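You operate a simulated robot arm through the tools that you are given. There is no shell and no other tool.

You run a simulated two-armed robot. Do the job below in one go: nothing can be reset, and whatever is moved stays where it is left.

## Task
Wipe up the spill on the top of the landing table with the green cloth and put it back.

It is judged by the outcome, as a careful person would: the job done as asked, and still so three seconds after it is handed in. It fails if anything else is knocked over, pushed out of place, dropped, spilled or broken. Flat cloth is picked up by pressing the open fingertips on it (5 to 10 N) and closing them slowly along it; thin cloth reads only 2 to 8 mm in the jaws.

## Robot
Two 7-joint arms with two-finger parallel grippers on one trunk, on a base that moves. Base frame: it is fixed to the floor where the robot stands at the start and does not move with it; the origin is under the middle of the robot, x ahead of it, y to its left, z up; the surface under the hand at the start is at about z = 760. Lengths are in mm, angles in degrees, forces in N, time in s.
The left shoulder is at the start at [20, 170, 1078], the right one opposite. With the tool pointing down near the work surface each hand reaches from about 200 to 680 mm from the robot's upright axis, wherever it stands, measured 20 degrees to its own side. Payload 3.8 kg a hand.
The TCP of each hand is the grasp point between the finger pads, 30 mm short of the fingertips. In the tool frame z runs along the fingers and y along their closing line. The gripper opens to 110 mm. The fingers are 20 mm wide and 10 mm thick; the gripper's body (48 by 112 mm) begins 55 mm behind the TCP.
Orientation is that of the tool frame in the base frame, as [roll, pitch, yaw] about the fixed x, y, z axes, in that order (R = Rz(yaw) Ry(pitch) Rx(roll)). With the fingers straight down and closing along the base's y, the tool's x points along the base's -x, its y along +y and its z along -z.

## Interface
- The arms move only by the tool nudge_tool. It takes "left_commands", "right_commands" or both (then of equal length, played together; a hand with none holds still); each is a list of rows, each a list of 7 numbers: the closure in counts, from 0 (fully open) to 255 (shut), then the shift along the tool's x, y, z in mm, then the turn, a rotation vector about the tool's x, y, z in degrees. In form: [[fingers, x, y, z, rx, ry, rz], ...]. A call has 1 to 20 rows; each row shifts and turns the commanded pose from where the row before left it, along the tool's axes as they then stand. Each row takes 0.2 s and may step no farther than 50 mm and 8.6 degrees from the row before; otherwise, or with a gripper value out of range, the whole call is refused. A pose out of reach is approached as far as the arm can. The call stops where the force on the tool passes 40 N (or 10 N more than at its start, if that is more) or the arm is blocked; 0.2 s more then pass. Each finger travels about 72 mm/s and halts on what it meets, pressing with about 44 N; the grip force reading is that of the motor and also rises with nothing between the fingers. The clock runs only during rows and for 0.2 s after the last one: add rows that do not move to give the fingers time. The reply holds the time, the measured pose of the TCP, the force on the tool along the base axes, the opening and the grip force, in the units named above and with some noise, with the torque about the TCP (base axes, N m) and any sound that the robot's microphone picked up, and new pictures: "views" is both (left out), scene, wrist or none (wrist: the cameras of the hands that moved).
- Cameras (640 x 400 px; columns grow to the right, rows downward): "scene" is now at [107.6, 28.6, 1237.1]; the picture's right is [0.32, -0.95, 0.00], its down [-0.48, -0.16, -0.86] and it looks along [0.82, 0.28, -0.50] (base axes); focal length 263 px, centre (320, 200). "left" rides on the left gripper at [72, -17, -103] in its tool frame; the picture's right is [0.23, 0.97, 0.00], its down [-0.76, 0.18, -0.62] and it looks along [-0.61, 0.14, 0.78] (tool axes); focal length 222 px, centre (320, 200). "right" rides on the right gripper at [72, 17, -103] in its tool frame; the picture's right is [-0.23, 0.97, 0.00], its down [-0.76, -0.18, -0.62] and it looks along [-0.61, -0.14, 0.78] (tool axes); focal length 222 px, centre (320, 200). There is no depth. A picture from a camera that has moved, and an enlarged one, comes with that camera's place and axes in the base frame and with its lens.
- raise_lower(by): moves the trunk up (or, below 0, down) by that many mm; the arms and the scene camera ride with it, the base frame stays. It gives what a move gives, with no picture.
- drive_base(legs): drives the robot by 1 to 6 legs, each [ahead, turn to the left] in mm and degrees, along the robot's own axes; the way and the turn of a leg run together, so that a leg with both is an arc; at most 1500 mm and 180 degrees a leg. The arms and the cameras ride along, it lands a little off, and it stops where it bumps. It gives what a move gives, and a new picture of the scene camera.
- turn_head(pan, tilt): turns the head with the scene camera to pan (to the left, within 80 degrees either way) and tilt (down, from -29 to 69), counted from straight ahead of the robot. It gives what a move gives, and a new picture of the scene camera.
- zoom(camera, box): a new picture of the part [left, top, right, bottom] of that camera's present view, enlarged. It takes no simulated time.
- job_done(): hands the job in; it is judged then, once.

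Places have to be worked out from the pictures, the camera data and where the tool is seen. Open the grippers and draw the arms clear of the work before you hand the job in, unless the task says otherwise.

The tools are called after "Call:" as a command line: name --argument value ..., lists and objects as JSON in quotes. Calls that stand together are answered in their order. nudge_tool: Moves the arms, as the interface text tells. Its arguments: {"type":"object","properties":{"left_commands":{"type":"array"},"right_commands":{"type":"array"},"views":{"type":"string","enum":["both","scene","wrist","none"]}},"required":[]} The other tools are called the same way: raise_lower (by) moves the trunk up or down; drive_base (legs) drives the base; turn_head (pan, tilt) turns the head that bears the scene camera; zoom (camera, box) takes an enlarged picture of a part of a camera's view; job_done () hands the job in.

At the start:

```text
time_s: 0.0
left_tool_pos: [376.1, 381.2, 954.5]
left_orientation: [-180.0, 0.0, 179.9]
left_contact_force: [1.1, -0.4, 0.2]
left_ft_torque: [0.04, 0.0, -0.07]
left_width: 109.9
left_finger_force: 0.1
right_tool_pos: [486.1, -52.0, 1034.2]
right_orientation: [-179.9, -0.1, 180.0]
right_contact_force: [-0.2, -0.5, 0.0]
right_ft_torque: [0.02, -0.02, -0.02]
right_width: 109.9
right_finger_force: 0.0
trunk travel left (down, up): [-175.0, 395.0]
robot x, y, heading: [1.4, -0.8, -0.0]
head pan, tilt (commanded): [18.9, 30.3]
```

scene: 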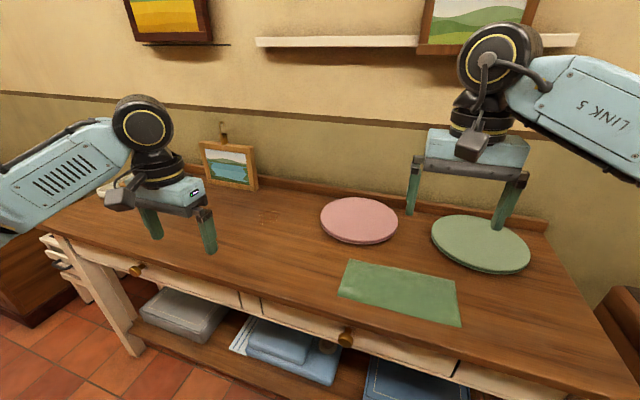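
right: 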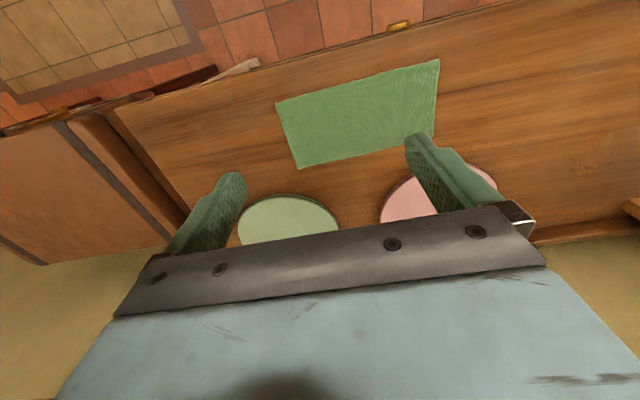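
left: 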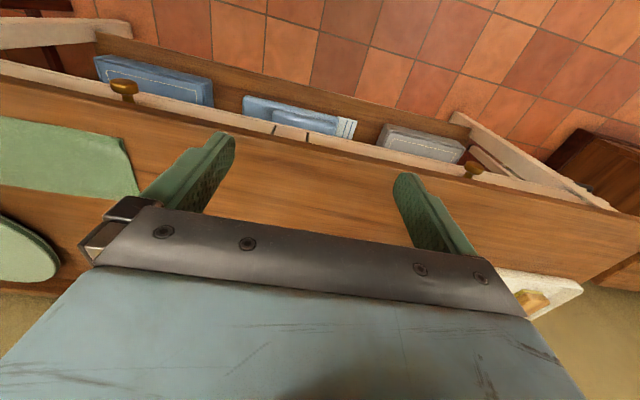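

The scene picture shows a wooden table with a green cloth, two round mats and a framed picture, but I can't see a spill yet. I'll zoom in on the table and look at the picture from each camera.

Call:
zoom --camera "scene" --box '[180, 150, 400, 290]'

Call:
zoom --camera "scene" --box '[320, 180, 640, 380]'

Call:
zoom --camera "scene" --box '[0, 100, 240, 260]'

Call:
zoom --camera "right" --box '[0, 0, 640, 260]'

Call:
zoom --camera "left" --box '[0, 0, 640, 320]'

```text
2.86 times, centred on (290, 220) of scene
camera zoom: at [107.6, 28.6, 1237.1], right [0.32, -0.95, 0.0], down [-0.48, -0.16, -0.86], along [0.82, 0.28, -0.5], focal length 751 px, centre (406, 143)
```

zoom: 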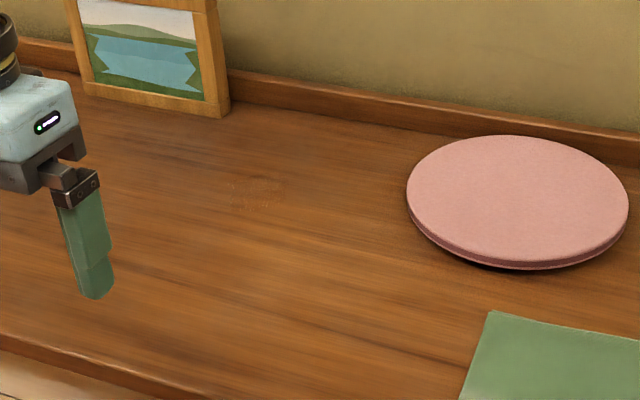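

```text
2.00 times, centred on (480, 280) of scene
camera zoom: at [107.6, 28.6, 1237.1], right [0.32, -0.95, 0.0], down [-0.48, -0.16, -0.86], along [0.82, 0.28, -0.5], focal length 526 px, centre (0, 40)
```

zoom: 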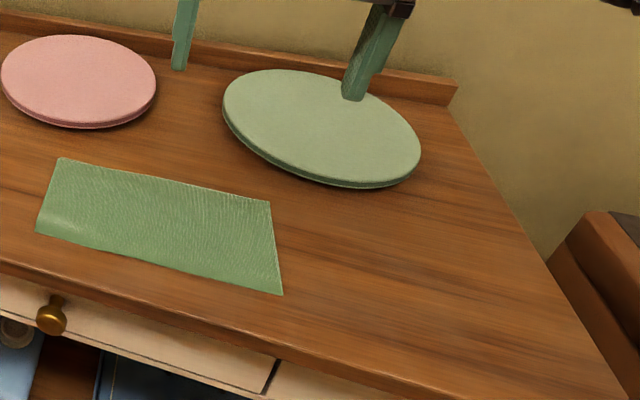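

```text
2.50 times, centred on (120, 180) of scene
camera zoom: at [107.6, 28.6, 1237.1], right [0.32, -0.95, 0.0], down [-0.48, -0.16, -0.86], along [0.82, 0.28, -0.5], focal length 657 px, centre (820, 250)
```

zoom: 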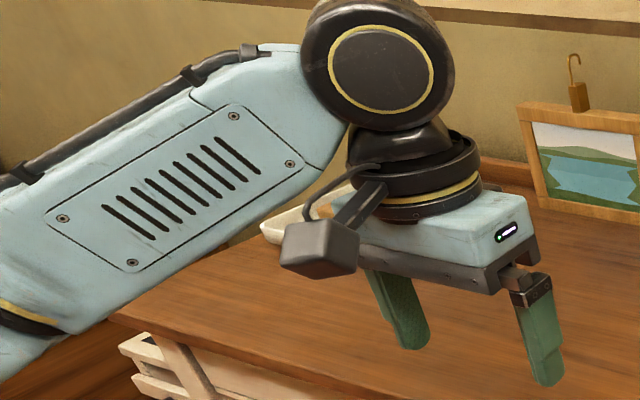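

```text
1.00 times, centred on (320, 130) of right (not enlarged: the box is as wide or as high as the picture)
camera zoom: at [412.4, -35.4, 1137.4], right [0.23, 0.97, 0.0], down [0.76, -0.18, 0.62], along [0.61, -0.14, -0.78], focal length 222 px, centre (320, 270)
```

zoom: 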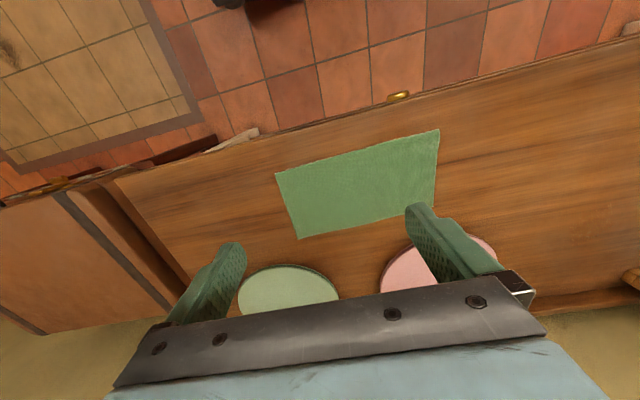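

```text
1.00 times, centred on (320, 160) of left (not enlarged: the box is as wide or as high as the picture)
camera zoom: at [303.8, 363.2, 1057.3], right [-0.23, 0.97, 0.0], down [0.76, 0.18, 0.62], along [0.61, 0.14, -0.78], focal length 222 px, centre (320, 240)
```

zoom: 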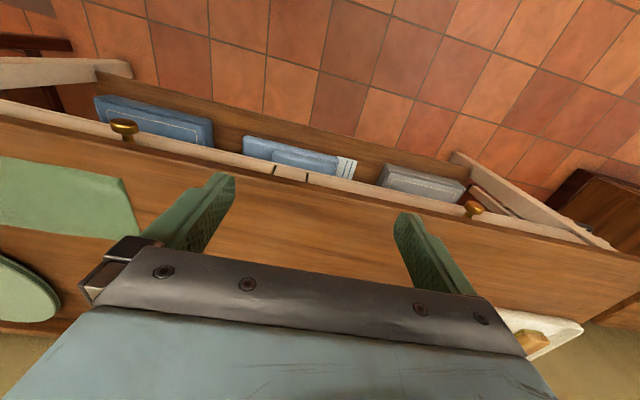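

There is a faint patch on the table left of the pink mat, around scene pixel (267, 215), that could be the spill or just wood grain. I'll enlarge it before looking round the rest of the room.

Call:
zoom --camera "scene" --box '[235, 195, 305, 240]'

Call:
zoom --camera "scene" --box '[330, 245, 470, 335]'

Call:
turn_head --pan 55 --tilt 35

```text
8.89 times, centred on (270, 218) of scene
camera zoom: at [107.6, 28.6, 1237.1], right [0.32, -0.95, 0.0], down [-0.48, -0.16, -0.86], along [0.82, 0.28, -0.5], focal length 2336 px, centre (764, 44)
```

zoom: 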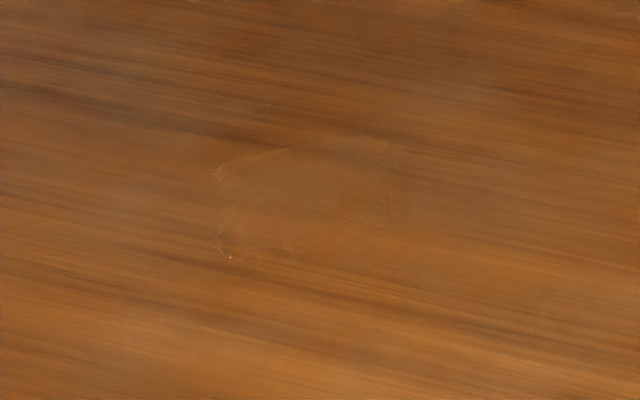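

```text
4.44 times, centred on (400, 290) of scene
camera zoom: at [107.6, 28.6, 1237.1], right [0.32, -0.95, 0.0], down [-0.48, -0.16, -0.86], along [0.82, 0.28, -0.5], focal length 1168 px, centre (-36, -200)
```

zoom: 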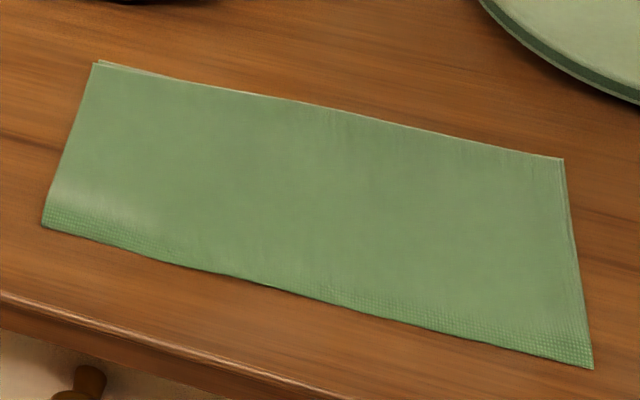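

```text
time_s: 1.0
left_tool_pos: [376.6, 380.7, 953.9]
left_orientation: [179.9, -0.1, 180.0]
left_contact_force: [-0.3, 0.2, -0.3]
left_ft_torque: [0.0, -0.01, -0.02]
left_width: 110.1
left_finger_force: 0.0
right_tool_pos: [486.1, -51.8, 1034.7]
right_orientation: [180.0, -0.1, 180.0]
right_contact_force: [1.1, 0.4, -0.1]
right_ft_torque: [-0.01, 0.0, -0.01]
right_width: 109.9
right_finger_force: 0.1
trunk travel left (down, up): [-175.0, 395.0]
robot x, y, heading: [0.5, -0.9, -0.1]
head pan, tilt (commanded): [55.0, 35.0]
camera scene: at [72.8, 71.4, 1229.8], right [0.82, -0.57, 0.0], down [-0.33, -0.47, -0.82], along [0.47, 0.67, -0.57], focal length 263 px, centre (320, 200)
```

scene: 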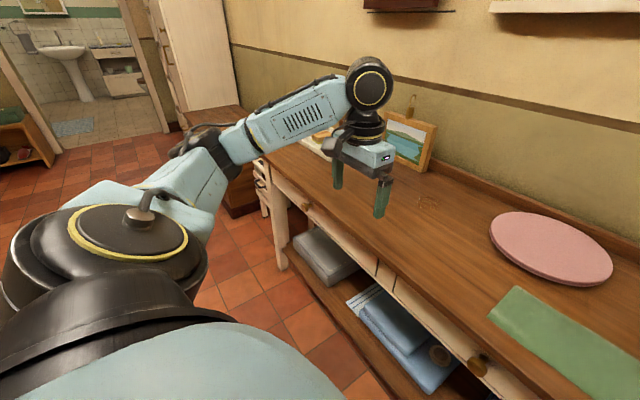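

The faint outlined patch shows up again from here, so it is real and likely the spill, a clear film. I'll zoom on it from this angle and then look to the right for other tables or spills.

Call:
zoom --camera "scene" --box '[380, 170, 480, 235]'

Call:
turn_head --pan -30 --tilt 40

```text
6.15 times, centred on (430, 202) of scene
camera zoom: at [72.8, 71.4, 1229.8], right [0.82, -0.57, 0.0], down [-0.33, -0.47, -0.82], along [0.47, 0.67, -0.57], focal length 1617 px, centre (-357, 185)
```

zoom: 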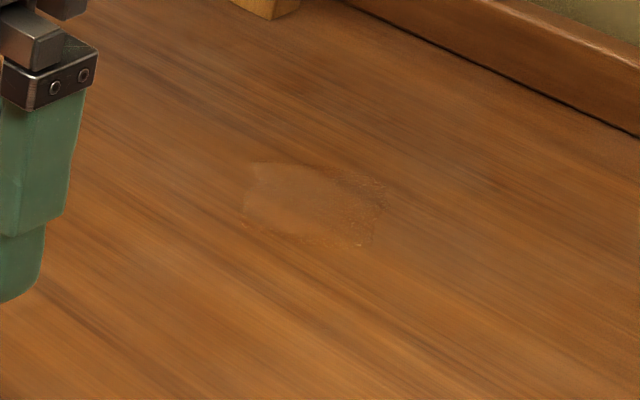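

```text
time_s: 2.6
left_tool_pos: [376.1, 381.6, 955.2]
left_orientation: [-180.0, 0.0, -179.9]
left_contact_force: [-0.4, 0.1, 0.4]
left_ft_torque: [-0.01, 0.02, 0.02]
left_width: 110.0
left_finger_force: 0.0
right_tool_pos: [485.3, -51.6, 1033.8]
right_orientation: [179.9, 0.0, -180.0]
right_contact_force: [0.6, -0.9, -0.6]
right_ft_torque: [0.01, -0.01, 0.01]
right_width: 109.9
right_finger_force: 0.1
trunk travel left (down, up): [-175.0, 395.0]
robot x, y, heading: [-1.7, -0.7, 0.3]
head pan, tilt (commanded): [-30.0, 40.0]
camera scene: at [95.9, -43.2, 1222.2], right [-0.5, -0.87, 0.0], down [-0.56, 0.32, -0.77], along [0.66, -0.38, -0.64], focal length 263 px, centre (320, 200)
```

scene: 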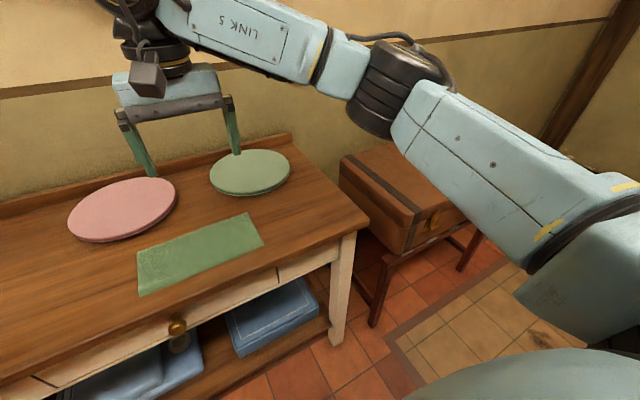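

The spill is the faint film at roughly (727, 420), by both views, and the cloth lies at about x 499–627, y −132 to 122 on this same table. The spill is beyond the left arm's reach, so I look down to see how much room the base has before the table.

Call:
turn_head --pan 0 --tilt 69

Call:
turn_head --pan 45 --tilt 60

```text
time_s: 3.6
left_tool_pos: [378.1, 381.1, 956.2]
left_orientation: [-180.0, 0.0, -179.9]
left_contact_force: [-0.3, -0.2, 0.2]
left_ft_torque: [-0.01, 0.0, 0.0]
left_width: 109.7
left_finger_force: 0.1
right_tool_pos: [485.8, -51.3, 1034.6]
right_orientation: [-179.9, 0.0, 180.0]
right_contact_force: [-0.1, -0.2, -0.4]
right_ft_torque: [0.02, -0.01, 0.0]
right_width: 109.9
right_finger_force: 0.0
trunk travel left (down, up): [-175.0, 395.0]
robot x, y, heading: [1.5, -0.3, -0.1]
head pan, tilt (commanded): [0.0, 68.8]
camera scene: at [78.2, -0.8, 1186.1], right [0.0, -1.0, 0.0], down [-0.93, 0.0, -0.36], along [0.36, 0.0, -0.93], focal length 263 px, centre (320, 200)
```

scene: 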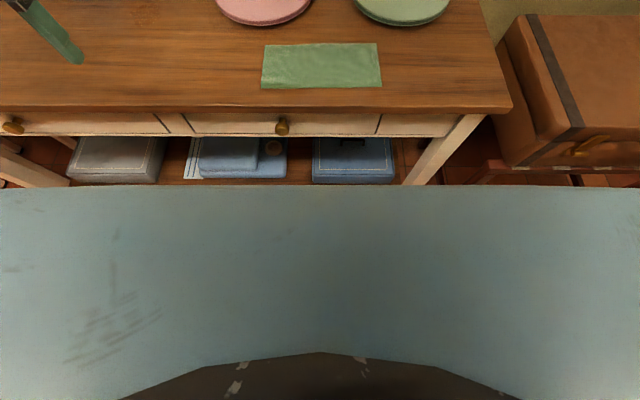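

```text
time_s: 4.7
left_tool_pos: [377.1, 381.2, 954.8]
left_orientation: [180.0, 0.0, -180.0]
left_contact_force: [0.2, -0.2, 0.8]
left_ft_torque: [-0.01, 0.01, -0.02]
left_width: 109.8
left_finger_force: 0.0
right_tool_pos: [485.7, -52.4, 1035.2]
right_orientation: [-180.0, 0.0, -180.0]
right_contact_force: [0.0, -0.8, 0.0]
right_ft_torque: [-0.04, 0.01, -0.02]
right_width: 109.8
right_finger_force: 0.1
trunk travel left (down, up): [-175.0, 395.0]
robot x, y, heading: [1.2, -2.5, 0.0]
head pan, tilt (commanded): [45.0, 60.0]
camera scene: at [69.4, 46.4, 1195.5], right [0.71, -0.71, 0.0], down [-0.61, -0.61, -0.5], along [0.35, 0.35, -0.87], focal length 263 px, centre (320, 200)
```

scene: 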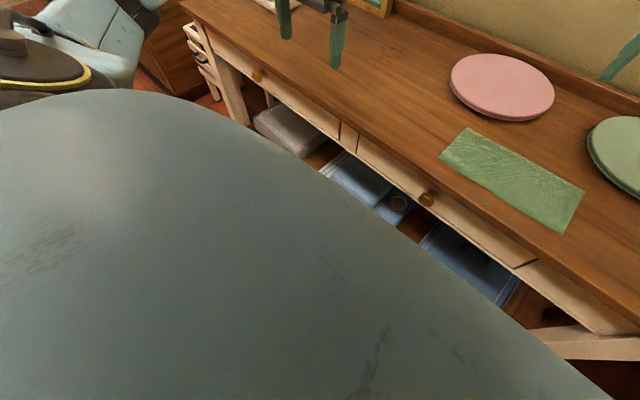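

My own chest hides the base, so I'll drive carefully: swing left, shift along the table, and then close in. First I draw the right hand back out of the left arm's way, and look left to check the floor is clear.

Call:
nudge_tool --right_commands '[[0, 20, -35, 0, 0, 0, 0], [0, 20, -35, 0, 0, 0, 0], [0, 20, -35, 0, 0, 0, 0], [0, 20, -35, 0, 0, 0, 0], [0, 20, -35, 0, 0, 0, 0], [0, 20, -35, 0, 0, 0, 0], [0, 20, -35, 0, 0, 0, 0], [0, 20, -35, 0, 0, 0, 0]]' --views "none"

Call:
turn_head --pan 80 --tilt 30

```text
time_s: 6.5
left_tool_pos: [376.2, 380.2, 955.2]
left_orientation: [180.0, -0.1, 180.0]
left_contact_force: [0.0, -0.5, -0.2]
left_ft_torque: [-0.01, 0.01, -0.02]
left_width: 110.1
left_finger_force: 0.0
right_tool_pos: [325.5, -333.5, 1033.9]
right_orientation: [-180.0, 0.0, -179.9]
right_contact_force: [-0.3, 0.1, 0.5]
right_ft_torque: [0.03, -0.04, 0.0]
right_width: 110.1
right_finger_force: 0.1
trunk travel left (down, up): [-175.0, 395.0]
robot x, y, heading: [1.0, -2.7, 0.1]
head pan, tilt (commanded): [45.0, 60.0]
```

```text
time_s: 7.5
left_tool_pos: [377.1, 381.3, 955.6]
left_orientation: [180.0, 0.0, -180.0]
left_contact_force: [0.0, 0.1, -0.7]
left_ft_torque: [-0.01, 0.0, 0.0]
left_width: 109.9
left_finger_force: 0.1
right_tool_pos: [326.3, -332.2, 1035.1]
right_orientation: [179.9, 0.0, -180.0]
right_contact_force: [0.4, -0.1, 0.0]
right_ft_torque: [0.01, 0.0, -0.04]
right_width: 109.9
right_finger_force: 0.1
trunk travel left (down, up): [-175.0, 395.0]
robot x, y, heading: [0.6, -2.5, 0.0]
head pan, tilt (commanded): [80.0, 30.0]
camera scene: at [38.0, 88.4, 1237.5], right [0.98, -0.17, 0.0], down [-0.09, -0.49, -0.87], along [0.15, 0.85, -0.5], focal length 263 px, centre (320, 200)
```

scene: 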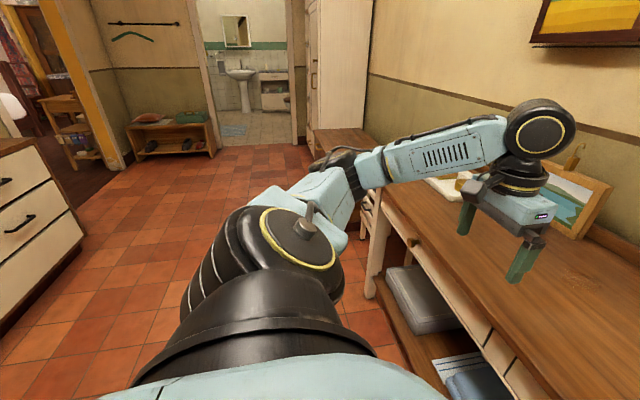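

The floor to the left is clear for at least a metre and a half. I turn left, shift about 200 mm along the table and turn back to face it.

Call:
drive_base --legs '[[0, 75], [207, 0], [0, -75]]'

Call:
turn_head --pan 10 --tilt 45

```text
time_s: 15.6
left_tool_pos: [430.9, 582.1, 955.4]
left_orientation: [180.0, 0.0, -179.9]
left_contact_force: [-0.6, -0.3, 0.4]
left_ft_torque: [-0.04, -0.01, -0.02]
left_width: 109.8
left_finger_force: 0.1
right_tool_pos: [382.1, -131.7, 1036.0]
right_orientation: [-180.0, -0.1, -179.8]
right_contact_force: [-0.2, 0.7, -0.3]
right_ft_torque: [0.01, 0.04, 0.01]
right_width: 109.9
right_finger_force: 0.1
trunk travel left (down, up): [-175.0, 395.0]
robot x, y, heading: [53.3, 203.5, 0.1]
head pan, tilt (commanded): [80.0, 30.0]
camera scene: at [92.8, 288.4, 1237.6], right [0.99, -0.17, 0.0], down [-0.08, -0.49, -0.87], along [0.15, 0.85, -0.5], focal length 263 px, centre (320, 200)
```

scene: 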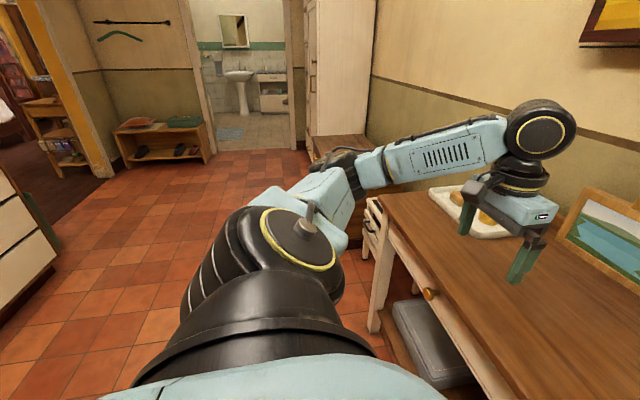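

```text
time_s: 17.0
left_tool_pos: [430.1, 581.7, 954.9]
left_orientation: [-179.9, 0.0, -179.8]
left_contact_force: [-0.2, -0.2, 0.2]
left_ft_torque: [0.02, 0.0, 0.01]
left_width: 110.0
left_finger_force: 0.0
right_tool_pos: [382.6, -131.5, 1034.4]
right_orientation: [180.0, 0.1, -179.9]
right_contact_force: [-1.3, 0.5, 0.0]
right_ft_torque: [0.03, 0.01, -0.01]
right_width: 110.0
right_finger_force: 0.1
trunk travel left (down, up): [-175.0, 395.0]
robot x, y, heading: [52.1, 199.4, 0.2]
head pan, tilt (commanded): [10.0, 45.0]
camera scene: at [157.4, 213.9, 1215.0], right [0.18, -0.98, 0.0], down [-0.7, -0.13, -0.71], along [0.7, 0.13, -0.71], focal length 263 px, centre (320, 200)
```

scene: 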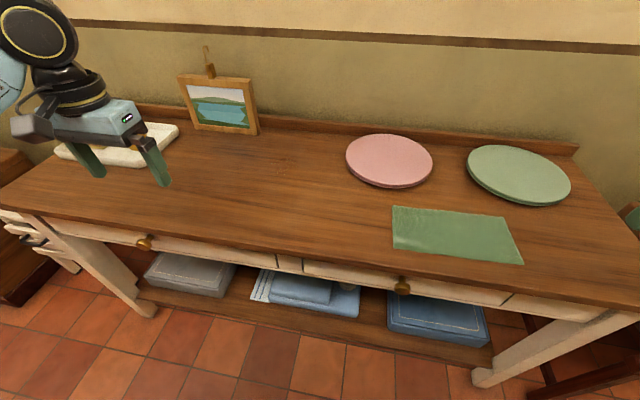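

No part of the base shows out to about x = 280, and the table front is at x ≈ 437, so I can close in another 80 mm safely. I drive ahead and then enlarge the spill area.

Call:
drive_base --legs '[[80, 0]]'

Call:
turn_head --pan 10 --tilt 42

Call:
zoom --camera "scene" --box '[220, 120, 360, 208]'

Call:
zoom --camera "scene" --box '[380, 190, 540, 290]'

```text
time_s: 18.0
left_tool_pos: [511.2, 583.0, 953.9]
left_orientation: [180.0, -0.1, -179.7]
left_contact_force: [1.0, 0.2, 0.3]
left_ft_torque: [0.03, 0.0, -0.01]
left_width: 109.8
left_finger_force: 0.0
right_tool_pos: [463.2, -131.6, 1034.3]
right_orientation: [-180.0, 0.1, -179.7]
right_contact_force: [0.0, 0.3, 0.2]
right_ft_torque: [0.0, 0.03, 0.01]
right_width: 110.0
right_finger_force: 0.1
trunk travel left (down, up): [-175.0, 395.0]
robot x, y, heading: [132.0, 200.5, 0.3]
head pan, tilt (commanded): [10.0, 45.0]
camera scene: at [238.2, 214.2, 1214.9], right [0.18, -0.98, 0.0], down [-0.7, -0.13, -0.71], along [0.7, 0.13, -0.71], focal length 263 px, centre (320, 200)
```

scene: 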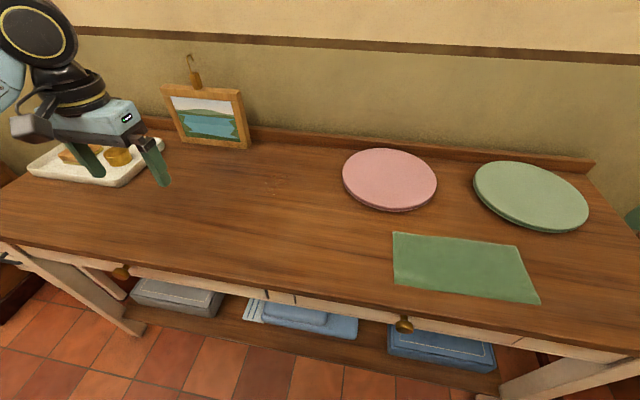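

```text
time_s: 18.6
left_tool_pos: [510.3, 582.7, 954.8]
left_orientation: [180.0, 0.1, -179.7]
left_contact_force: [0.5, -0.5, 0.0]
left_ft_torque: [0.02, 0.03, -0.01]
left_width: 110.0
left_finger_force: 0.1
right_tool_pos: [462.5, -131.1, 1034.9]
right_orientation: [-180.0, 0.0, -179.6]
right_contact_force: [-0.2, 0.2, 0.3]
right_ft_torque: [-0.02, 0.02, 0.0]
right_width: 110.0
right_finger_force: 0.0
trunk travel left (down, up): [-175.0, 395.0]
robot x, y, heading: [132.4, 198.5, 0.4]
head pan, tilt (commanded): [10.0, 42.0]
camera scene: at [239.4, 214.6, 1219.3], right [0.18, -0.98, 0.0], down [-0.66, -0.12, -0.74], along [0.73, 0.13, -0.67], focal length 263 px, centre (320, 200)
```

scene: 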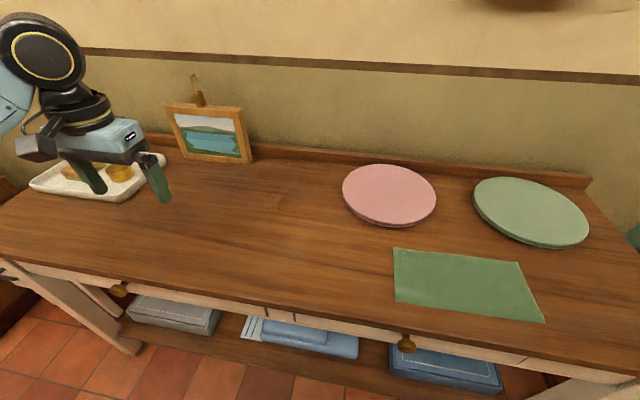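

```text
4.55 times, centred on (290, 164) of scene
camera zoom: at [239.4, 214.6, 1219.3], right [0.18, -0.98, 0.0], down [-0.66, -0.12, -0.74], along [0.73, 0.13, -0.67], focal length 1194 px, centre (456, 364)
```

zoom: 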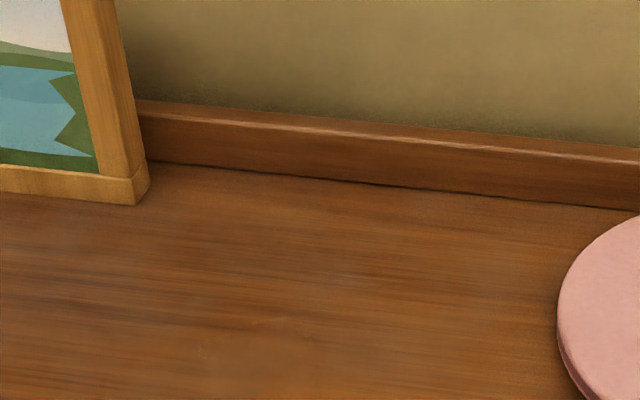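

```text
4.00 times, centred on (460, 240) of scene
camera zoom: at [239.4, 214.6, 1219.3], right [0.18, -0.98, 0.0], down [-0.66, -0.12, -0.74], along [0.73, 0.13, -0.67], focal length 1051 px, centre (-240, 40)
```

zoom: 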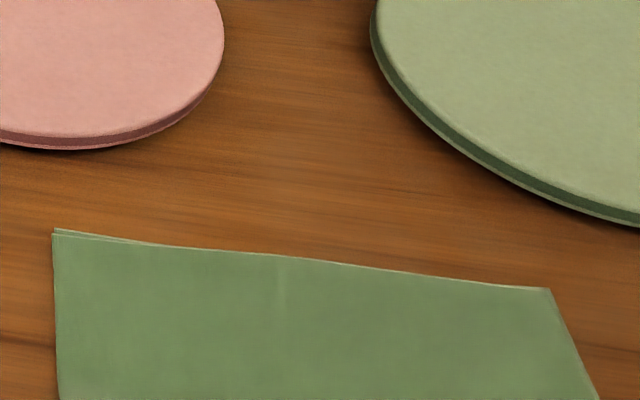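

Now I enlarge the spill and the cloth again from this new standpoint to fix their places.

Call:
zoom --camera "scene" --box '[235, 175, 315, 225]'

Call:
zoom --camera "scene" --box '[380, 235, 556, 345]'

```text
8.00 times, centred on (275, 200) of scene
camera zoom: at [239.4, 214.6, 1219.3], right [0.18, -0.98, 0.0], down [-0.66, -0.12, -0.74], along [0.73, 0.13, -0.67], focal length 2102 px, centre (680, 200)
```

zoom: 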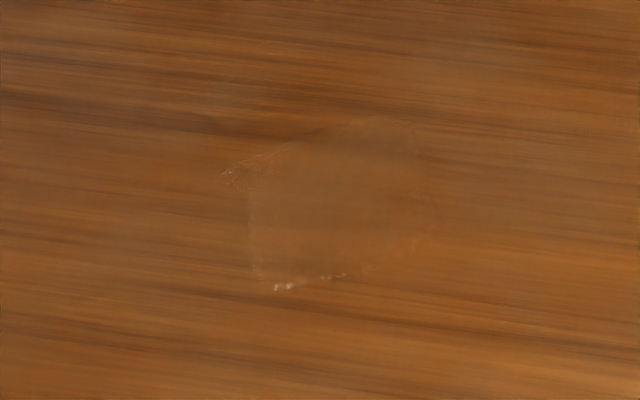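

```text
3.64 times, centred on (468, 290) of scene
camera zoom: at [239.4, 214.6, 1219.3], right [0.18, -0.98, 0.0], down [-0.66, -0.12, -0.74], along [0.73, 0.13, -0.67], focal length 956 px, centre (-218, -127)
```

zoom: 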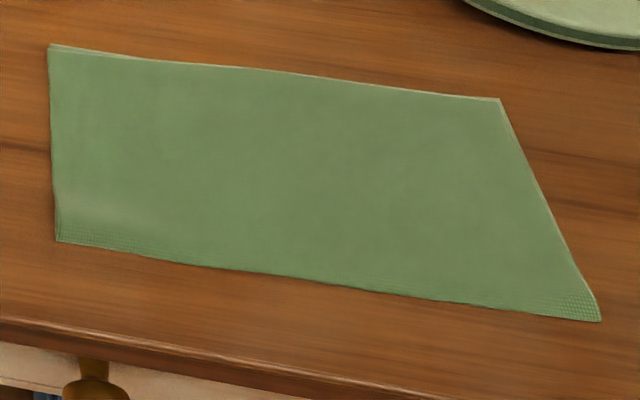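

The spill spans about x 676–764, y 377–454, and the cloth is axis-aligned at x 496–621, y −131 to 120. I bring the left hand over the cloth's left end, half-closing the fingers, while the right hand backs off further.

Call:
nudge_tool --left_commands '[[30, -4.5, -46, 0, 0, 0, 0], [60, -4.5, -46, 0, 0, 0, 0], [90, -4.5, -46, 0, 0, 0, 0], [120, -4.5, -46, 0, 0, 0, 0], [139, -4.5, -46, 0, 0, 0, 0], [139, -4.5, -46, 0, 0, 0, 0], [139, -4.5, -46, 0, 0, 0, 0], [139, -4.5, -46, 0, 0, 0, 0], [139, -4.5, -46, 0, 0, 0, 0], [139, -4.5, -46, 0, 0, 0, 0], [139, -4.5, -46, 0, 0, 0, 0], [139, 0, 0, 0, 0, 0, 0]]' --right_commands '[[0, 5.5, -11, 0, 0, 0, 0], [0, 5.5, -11, 0, 0, 0, 0], [0, 5.5, -11, 0, 0, 0, 0], [0, 5.5, -11, 0, 0, 0, 0], [0, 5.5, -11, 0, 0, 0, 0], [0, 5.5, -11, 0, 0, 0, 0], [0, 5.5, -11, 0, 0, 0, 0], [0, 5.5, -11, 0, 0, 0, 0], [0, 5.5, -11, 0, 0, 0, 0], [0, 5.5, -11, 0, 0, 0, 0], [0, 5.5, -11, 0, 0, 0, 0], [0, 0, 0, 0, 0, 0, 0]]' --views "both"

```text
time_s: 21.2
left_tool_pos: [561.2, 76.5, 956.1]
left_orientation: [-180.0, 0.0, -179.6]
left_contact_force: [1.2, 1.1, -0.8]
left_ft_torque: [0.0, 0.02, 0.0]
left_width: 50.2
left_finger_force: 0.1
right_tool_pos: [401.4, -251.2, 1034.9]
right_orientation: [179.9, 0.0, -179.6]
right_contact_force: [0.2, 0.9, 0.2]
right_ft_torque: [0.03, 0.01, 0.0]
right_width: 110.0
right_finger_force: 0.1
trunk travel left (down, up): [-175.0, 395.0]
robot x, y, heading: [133.1, 200.7, 0.4]
head pan, tilt (commanded): [10.0, 42.0]
camera scene: at [239.6, 215.0, 1219.3], right [0.18, -0.98, 0.0], down [-0.66, -0.12, -0.74], along [0.73, 0.13, -0.67], focal length 263 px, centre (320, 200)
camera right: at [328.5, -235.8, 1138.4], right [0.22, 0.97, 0.0], down [0.76, -0.17, 0.62], along [0.61, -0.14, -0.78], focal length 222 px, centre (320, 200)
camera left: at [488.0, 59.3, 1058.4], right [-0.23, 0.97, 0.0], down [0.76, 0.18, 0.62], along [0.61, 0.14, -0.78], focal length 222 px, centre (320, 200)
```

scene: 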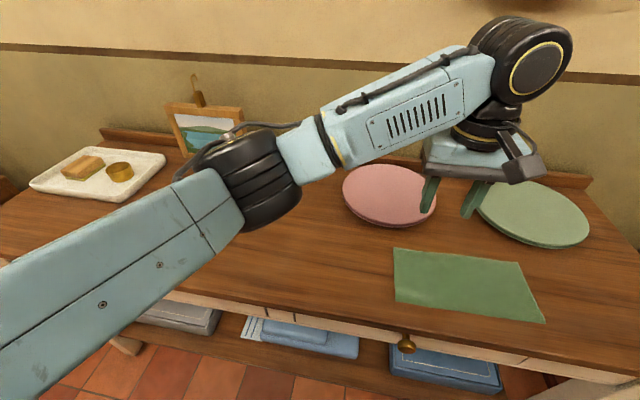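
right: 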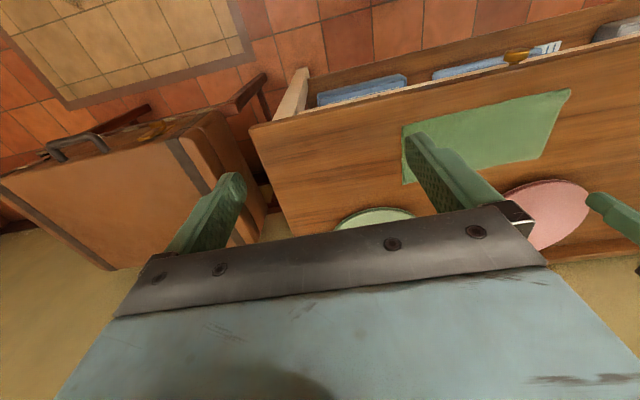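
left: 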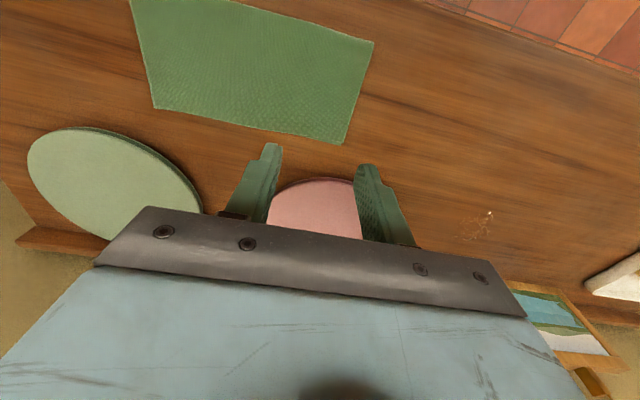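

The wrist camera shows the spill's glint, giving (712, 415), which agrees with the earlier estimate, and puts the cloth's left edge at y ≈ 120. I lower the left hand to just above the cloth.

Call:
nudge_tool --left_commands '[[139, 4, 1, 40, 0, 0, 0], [139, 0, 0, 40, 0, 0, 0], [139, 0, 0, 40, 0, 0, 0], [139, 0, 0, 25, 0, 0, 0], [139, 0, 0, 6, 0, 0, 0]]' --views "both"

```text
time_s: 22.4
left_tool_pos: [557.1, 78.5, 803.4]
left_orientation: [-179.9, 0.0, -179.7]
left_contact_force: [0.5, 0.1, 0.6]
left_ft_torque: [-0.01, 0.05, 0.0]
left_width: 50.0
left_finger_force: 0.0
right_tool_pos: [402.4, -252.6, 1034.6]
right_orientation: [180.0, 0.0, -179.8]
right_contact_force: [0.2, -0.6, 0.0]
right_ft_torque: [0.02, 0.01, -0.04]
right_width: 110.0
right_finger_force: 0.0
trunk travel left (down, up): [-175.0, 395.0]
robot x, y, heading: [133.7, 197.4, 0.3]
head pan, tilt (commanded): [10.0, 42.0]
camera scene: at [239.5, 214.6, 1219.3], right [0.18, -0.98, 0.0], down [-0.66, -0.12, -0.74], along [0.73, 0.13, -0.67], focal length 263 px, centre (320, 200)
camera left: at [484.6, 60.2, 906.3], right [-0.23, 0.97, 0.0], down [0.76, 0.18, 0.62], along [0.61, 0.14, -0.78], focal length 222 px, centre (320, 200)
```

scene: 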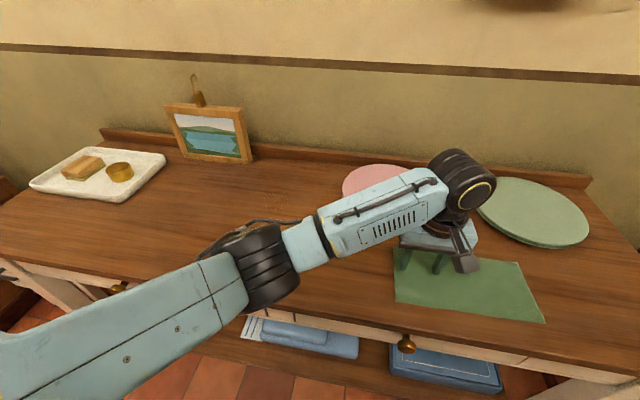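
left: 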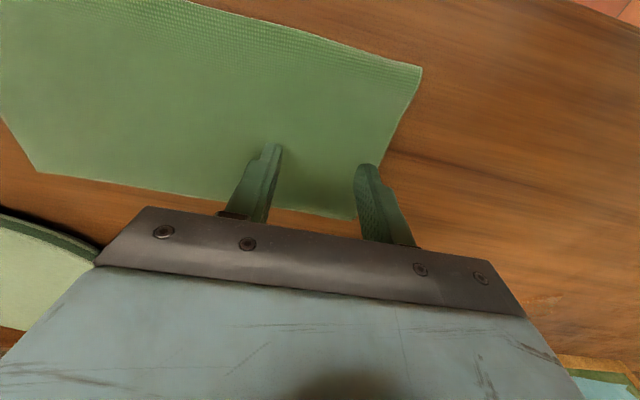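

Fingertips hover about 10 mm above the cloth, with the outer one close to its left edge, so I shift 8 mm inward and creep down.

Call:
nudge_tool --left_commands '[[139, 0, -8, 0, 0, 0, 0], [139, 0, 0, 3, 0, 0, 0], [139, 0, 0, 2, 0, 0, 0], [139, 0, 0, 2, 0, 0, 0], [139, 0, 0, 0, 0, 0, 0]]' --views "none"

```text
time_s: 23.6
left_tool_pos: [558.4, 70.1, 797.4]
left_orientation: [180.0, 0.0, -179.8]
left_contact_force: [0.7, 0.2, 0.2]
left_ft_torque: [-0.02, -0.01, -0.02]
left_width: 50.0
left_finger_force: 0.1
right_tool_pos: [401.5, -252.5, 1035.8]
right_orientation: [-179.9, 0.0, -179.7]
right_contact_force: [-0.4, -0.2, -0.8]
right_ft_torque: [0.0, 0.0, -0.02]
right_width: 109.9
right_finger_force: 0.0
trunk travel left (down, up): [-175.0, 395.0]
robot x, y, heading: [135.4, 202.4, 0.3]
head pan, tilt (commanded): [10.0, 42.0]
```

No contact yet at TCP z ≈ 797. I keep creeping down in small steps.

Call:
nudge_tool --left_commands '[[139, 0, 0, 1.5, 0, 0, 0], [139, 0, 0, 1.5, 0, 0, 0], [139, 0, 0, 0, 0, 0, 0]]' --views "none"

```text
time_s: 24.4
left_tool_pos: [558.4, 71.2, 793.9]
left_orientation: [-179.9, 0.0, -179.6]
left_contact_force: [0.2, 0.0, 0.9]
left_ft_torque: [-0.01, -0.01, -0.01]
left_width: 50.1
left_finger_force: 0.0
right_tool_pos: [401.8, -251.1, 1034.1]
right_orientation: [-180.0, 0.0, -179.7]
right_contact_force: [0.2, -0.2, 0.8]
right_ft_torque: [0.0, 0.01, 0.02]
right_width: 109.9
right_finger_force: 0.0
trunk travel left (down, up): [-175.0, 395.0]
robot x, y, heading: [134.7, 201.6, 0.3]
head pan, tilt (commanded): [10.0, 42.0]
```

The force is only 0.9 N at z ≈ 794, barely touching. I go on in 1 mm steps.

Call:
nudge_tool --left_commands '[[139, 0, 0, 1, 0, 0, 0], [139, 0, 0, 1, 0, 0, 0], [139, 0, 0, 0, 0, 0, 0]]' --views "none"

```text
time_s: 25.2
left_tool_pos: [557.3, 69.3, 792.1]
left_orientation: [-180.0, 0.0, -179.8]
left_contact_force: [-0.2, 0.2, 4.7]
left_ft_torque: [0.09, 0.01, -0.01]
left_width: 50.3
left_finger_force: 0.2
right_tool_pos: [402.6, -252.3, 1033.8]
right_orientation: [179.9, 0.0, -179.7]
right_contact_force: [-0.4, 0.5, 0.7]
right_ft_torque: [0.02, -0.03, 0.03]
right_width: 109.9
right_finger_force: 0.0
trunk travel left (down, up): [-175.0, 395.0]
robot x, y, heading: [136.2, 198.6, 0.2]
head pan, tilt (commanded): [10.0, 42.0]
```

Contact: 4.7 N at z ≈ 792. A touch more brings it into the 5–10 N range.

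Call:
nudge_tool --left_commands '[[139, 0, 0, 0.7, 0, 0, 0], [139, 0, 0, 0, 0, 0, 0]]' --views "wrist"

```text
time_s: 25.9
left_tool_pos: [557.1, 70.2, 791.3]
left_orientation: [180.0, 0.1, -179.8]
left_contact_force: [0.5, 0.4, 11.4]
left_ft_torque: [0.25, 0.03, -0.03]
left_width: 50.3
left_finger_force: 0.1
right_tool_pos: [401.6, -250.7, 1035.6]
right_orientation: [179.9, 0.0, -179.7]
right_contact_force: [-0.4, 0.3, 0.9]
right_ft_torque: [0.0, 0.01, 0.02]
right_width: 110.2
right_finger_force: 0.0
trunk travel left (down, up): [-175.0, 395.0]
robot x, y, heading: [135.3, 204.2, 0.6]
head pan, tilt (commanded): [10.0, 42.0]
camera left: at [484.5, 51.7, 894.2], right [-0.23, 0.97, 0.0], down [0.76, 0.18, 0.62], along [0.61, 0.14, -0.78], focal length 222 px, centre (320, 200)
```

left: 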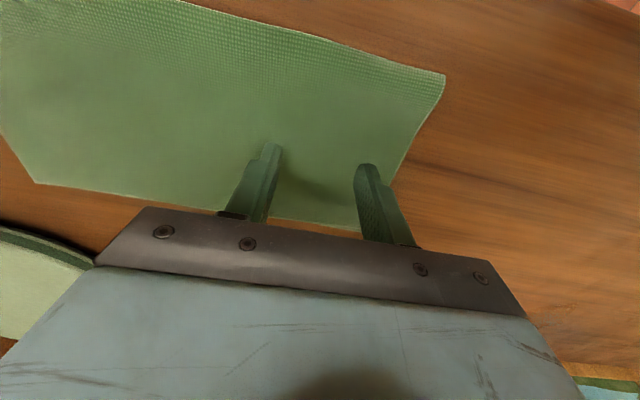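

Now 11.4 N, slightly high, so I ease up 0.3 mm and close the fingers slowly along the cloth.

Call:
nudge_tool --left_commands '[[142, 0, 0, -0.3, 0, 0, 0], [148, 0, 0, 0, 0, 0, 0], [154, 0, 0, 0, 0, 0, 0], [160, 0, 0, 0, 0, 0, 0], [166, 0, 0, 0, 0, 0, 0], [172, 0, 0, 0, 0, 0, 0], [178, 0, 0, 0, 0, 0, 0], [184, 0, 0, 0, 0, 0, 0]]' --views "wrist"

```text
time_s: 27.6
left_tool_pos: [557.1, 69.5, 791.4]
left_orientation: [-180.0, 0.1, -179.8]
left_contact_force: [1.1, -1.3, 17.0]
left_ft_torque: [0.15, 0.01, -0.01]
left_width: 29.1
left_finger_force: 0.0
right_tool_pos: [401.0, -252.4, 1035.1]
right_orientation: [179.9, 0.1, -179.7]
right_contact_force: [0.9, 0.0, -0.4]
right_ft_torque: [0.03, 0.04, 0.05]
right_width: 109.9
right_finger_force: 0.0
trunk travel left (down, up): [-175.0, 395.0]
robot x, y, heading: [134.3, 200.6, 0.4]
head pan, tilt (commanded): [10.0, 42.0]
camera left: at [484.1, 51.8, 894.1], right [-0.23, 0.97, 0.0], down [0.76, 0.18, 0.62], along [0.61, 0.14, -0.78], focal length 222 px, centre (320, 200)
```

left: 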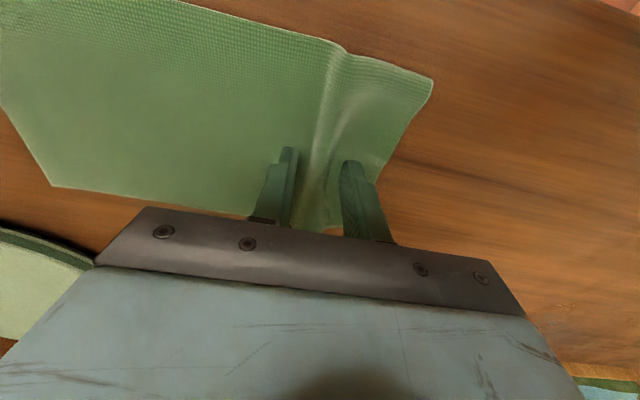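

A clean ridge is forming across the full width between the fingers. The force has risen to 17 N, so I ease up 0.7 mm and keep closing slowly.

Call:
nudge_tool --left_commands '[[187, 0, 0, -0.7, 0, 0, 0], [193, 0, 0, 0, 0, 0, 0], [199, 0, 0, 0, 0, 0, 0], [205, 0, 0, 0, 0, 0, 0], [211, 0, 0, 0, 0, 0, 0], [217, 0, 0, 0, 0, 0, 0]]' --views "wrist"

```text
time_s: 29.1
left_tool_pos: [558.1, 68.5, 792.6]
left_orientation: [180.0, 0.0, -179.7]
left_contact_force: [-0.4, -0.7, 9.7]
left_ft_torque: [0.05, 0.0, 0.0]
left_width: 15.4
left_finger_force: 0.0
right_tool_pos: [400.6, -251.7, 1033.5]
right_orientation: [180.0, 0.0, -179.7]
right_contact_force: [-0.9, -0.1, 0.0]
right_ft_torque: [0.0, 0.01, -0.01]
right_width: 110.2
right_finger_force: 0.1
trunk travel left (down, up): [-175.0, 395.0]
robot x, y, heading: [133.4, 201.9, 0.6]
head pan, tilt (commanded): [10.0, 42.0]
camera left: at [484.5, 52.2, 894.3], right [-0.23, 0.97, 0.0], down [0.76, 0.18, 0.62], along [0.61, 0.14, -0.78], focal length 222 px, centre (320, 200)
```

left: 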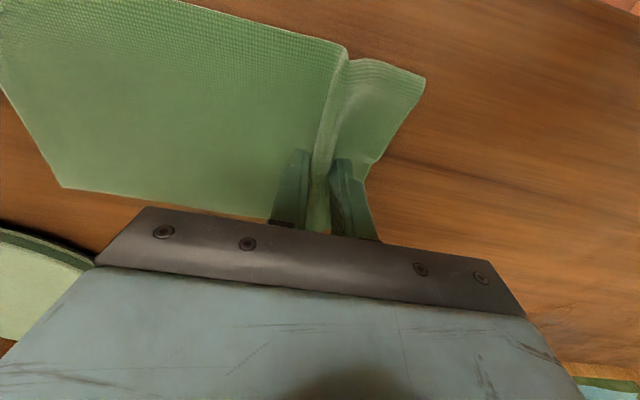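

The ridge now stands up between the jaws at 15 mm opening with 9.7 N of press. I finish closing and wait for the grip to settle.

Call:
nudge_tool --left_commands '[[223, 0, 0, 0, 0, 0, 0], [229, 0, 0, 0, 0, 0, 0], [235, 0, 0, 0, 0, 0, 0], [241, 0, 0, 0, 0, 0, 0], [248, 0, 0, 0, 0, 0, 0], [255, 0, 0, 0, 0, 0, 0], [255, 0, 0, 0, 0, 0, 0], [255, 0, 0, 0, 0, 0, 0]]' --views "wrist"

```text
time_s: 30.9
left_tool_pos: [557.8, 70.3, 791.1]
left_orientation: [179.9, -0.1, -179.7]
left_contact_force: [0.3, 0.2, 7.5]
left_ft_torque: [0.0, -0.01, 0.02]
left_width: 2.9
left_finger_force: 42.7
right_tool_pos: [401.4, -251.8, 1035.0]
right_orientation: [180.0, 0.0, -179.7]
right_contact_force: [-0.4, 0.2, 1.2]
right_ft_torque: [-0.02, 0.03, -0.03]
right_width: 110.3
right_finger_force: 0.1
trunk travel left (down, up): [-175.0, 395.0]
robot x, y, heading: [132.1, 201.1, 0.3]
head pan, tilt (commanded): [10.0, 42.0]
camera left: at [484.7, 52.2, 894.3], right [-0.23, 0.97, 0.0], down [0.76, 0.18, 0.62], along [0.61, 0.14, -0.78], focal length 222 px, centre (320, 200)
```

left: 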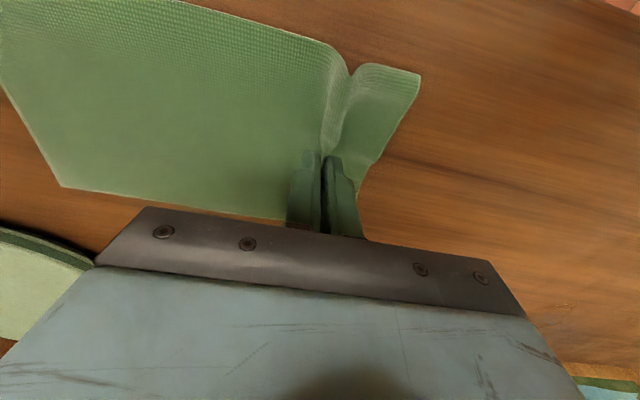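

The jaws read 2.9 mm, which matches cloth. I lift slowly 60 mm and look.

Call:
nudge_tool --left_commands '[[255, 0, 0, -10, 0, 0, 0], [255, 0, 0, -10, 0, 0, 0], [255, 0, 0, -20, 0, 0, 0], [255, 0, 0, -20, 0, 0, 0], [255, 0, 0, 0, 0, 0, 0]]' --views "both"

Call:
zoom --camera "scene" --box '[360, 150, 560, 330]'

```text
time_s: 32.0
left_tool_pos: [558.4, 69.3, 852.8]
left_orientation: [-180.0, 0.0, -179.8]
left_contact_force: [-0.7, -0.2, -0.1]
left_ft_torque: [-0.03, -0.04, 0.01]
left_width: 2.9
left_finger_force: 42.9
right_tool_pos: [402.3, -252.3, 1035.5]
right_orientation: [-180.0, 0.0, -179.7]
right_contact_force: [-0.1, -0.1, -0.1]
right_ft_torque: [0.0, 0.01, 0.03]
right_width: 109.9
right_finger_force: 0.1
trunk travel left (down, up): [-175.0, 395.0]
robot x, y, heading: [134.4, 202.7, 0.0]
head pan, tilt (commanded): [10.0, 42.0]
camera scene: at [239.4, 214.5, 1219.3], right [0.18, -0.98, 0.0], down [-0.66, -0.12, -0.74], along [0.73, 0.13, -0.67], focal length 263 px, centre (320, 200)
camera left: at [484.9, 51.6, 954.9], right [-0.23, 0.97, 0.0], down [0.76, 0.18, 0.62], along [0.61, 0.14, -0.78], focal length 222 px, centre (320, 200)
```

scene: 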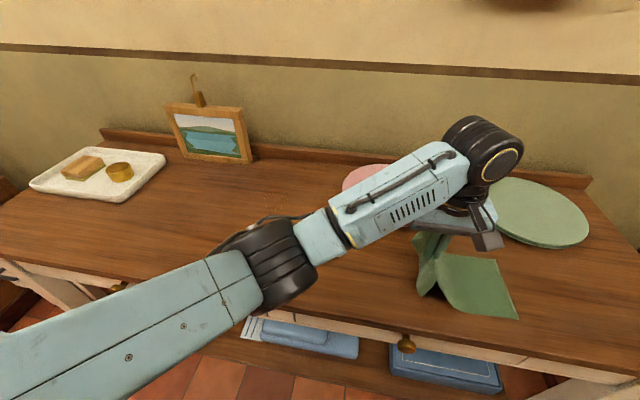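
left: 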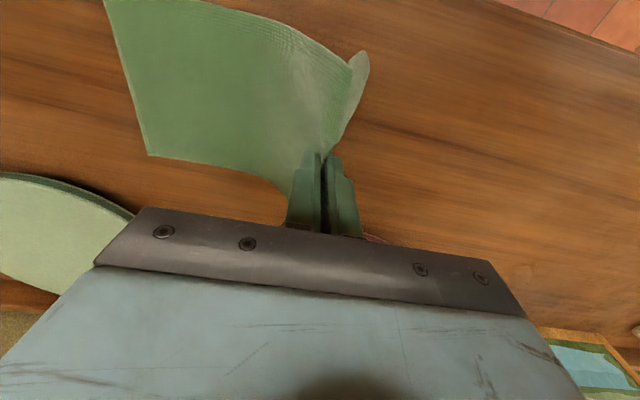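

```text
2.22 times, centred on (460, 240) of scene
camera zoom: at [239.4, 214.5, 1219.3], right [0.18, -0.98, 0.0], down [-0.66, -0.12, -0.74], along [0.73, 0.13, -0.67], focal length 584 px, centre (9, 111)
```

zoom: 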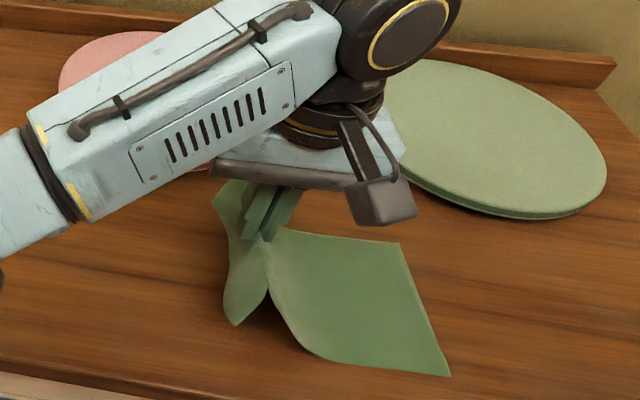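

The cloth is firmly held at its left end, with the rest hanging off to the right. I raise it clear of the table and carry it left past the pink mat, before turning the wrist 45° so the tail trails toward me.

Call:
nudge_tool --left_commands '[[255, 0, 0, -40, 0, 0, 0], [255, 0, 0, -40, 0, 0, 0], [255, 0, 0, -40, 0, 0, 0], [255, 0, 0, -40, 0, 0, 0], [255, 0, 20, 0, 0, 0, 0], [255, 0, 38, 0, 0, 0, 0], [255, 0, 38, 0, 0, 0, 0], [255, 0, 38, 0, 0, 0, 0], [255, 0, 38, 0, 0, 0, 0], [255, 0, 38, 0, 0, 0, 0], [255, 0, 38, 0, 0, 0, 0], [255, 0, 38, 0, 0, 0, 0], [255, 0, 20, 0, 0, 0, 0], [255, 0, 0, 0, 0, 0, 7.5], [255, 0, 0, 0, 0, 0, 7.5], [255, 0, 0, 0, 0, 0, 7.5], [255, 0, 0, 0, 0, 0, 7.5], [255, 0, 0, 0, 0, 0, 7.5], [255, 0, 0, 0, 0, 0, 7.5], [255, 0, 0, 0, 0, 0, 0]]' --views "both"

```text
time_s: 36.2
left_tool_pos: [556.6, 376.6, 1012.2]
left_orientation: [-179.9, 0.1, 135.1]
left_contact_force: [0.5, -0.9, -0.9]
left_ft_torque: [-0.02, 0.0, 0.07]
left_width: 3.0
left_finger_force: 42.9
right_tool_pos: [402.8, -251.9, 1035.9]
right_orientation: [-180.0, 0.1, -179.7]
right_contact_force: [0.1, -0.2, 0.1]
right_ft_torque: [0.03, 0.01, -0.04]
right_width: 109.7
right_finger_force: 0.1
trunk travel left (down, up): [-175.0, 395.0]
robot x, y, heading: [137.3, 198.6, 0.3]
head pan, tilt (commanded): [10.0, 42.0]
camera scene: at [239.5, 214.6, 1219.3], right [0.18, -0.98, 0.0], down [-0.66, -0.12, -0.74], along [0.73, 0.13, -0.67], focal length 263 px, centre (320, 200)
camera left: at [492.4, 414.6, 1114.6], right [0.53, 0.85, 0.0], down [0.67, -0.41, 0.62], along [0.53, -0.33, -0.78], focal length 222 px, centre (320, 200)
```

scene: 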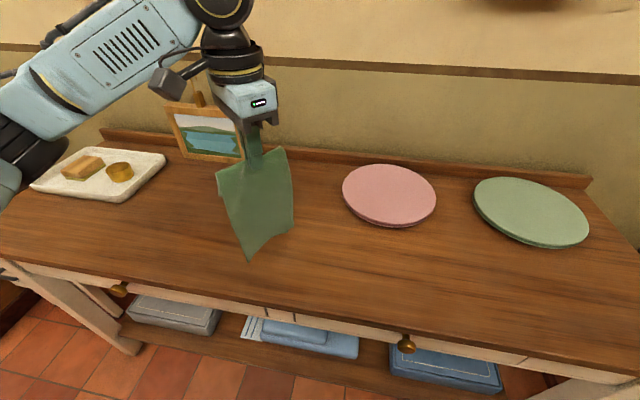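
left: 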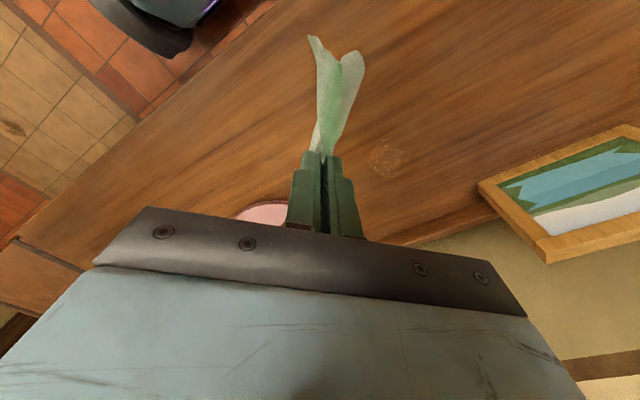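

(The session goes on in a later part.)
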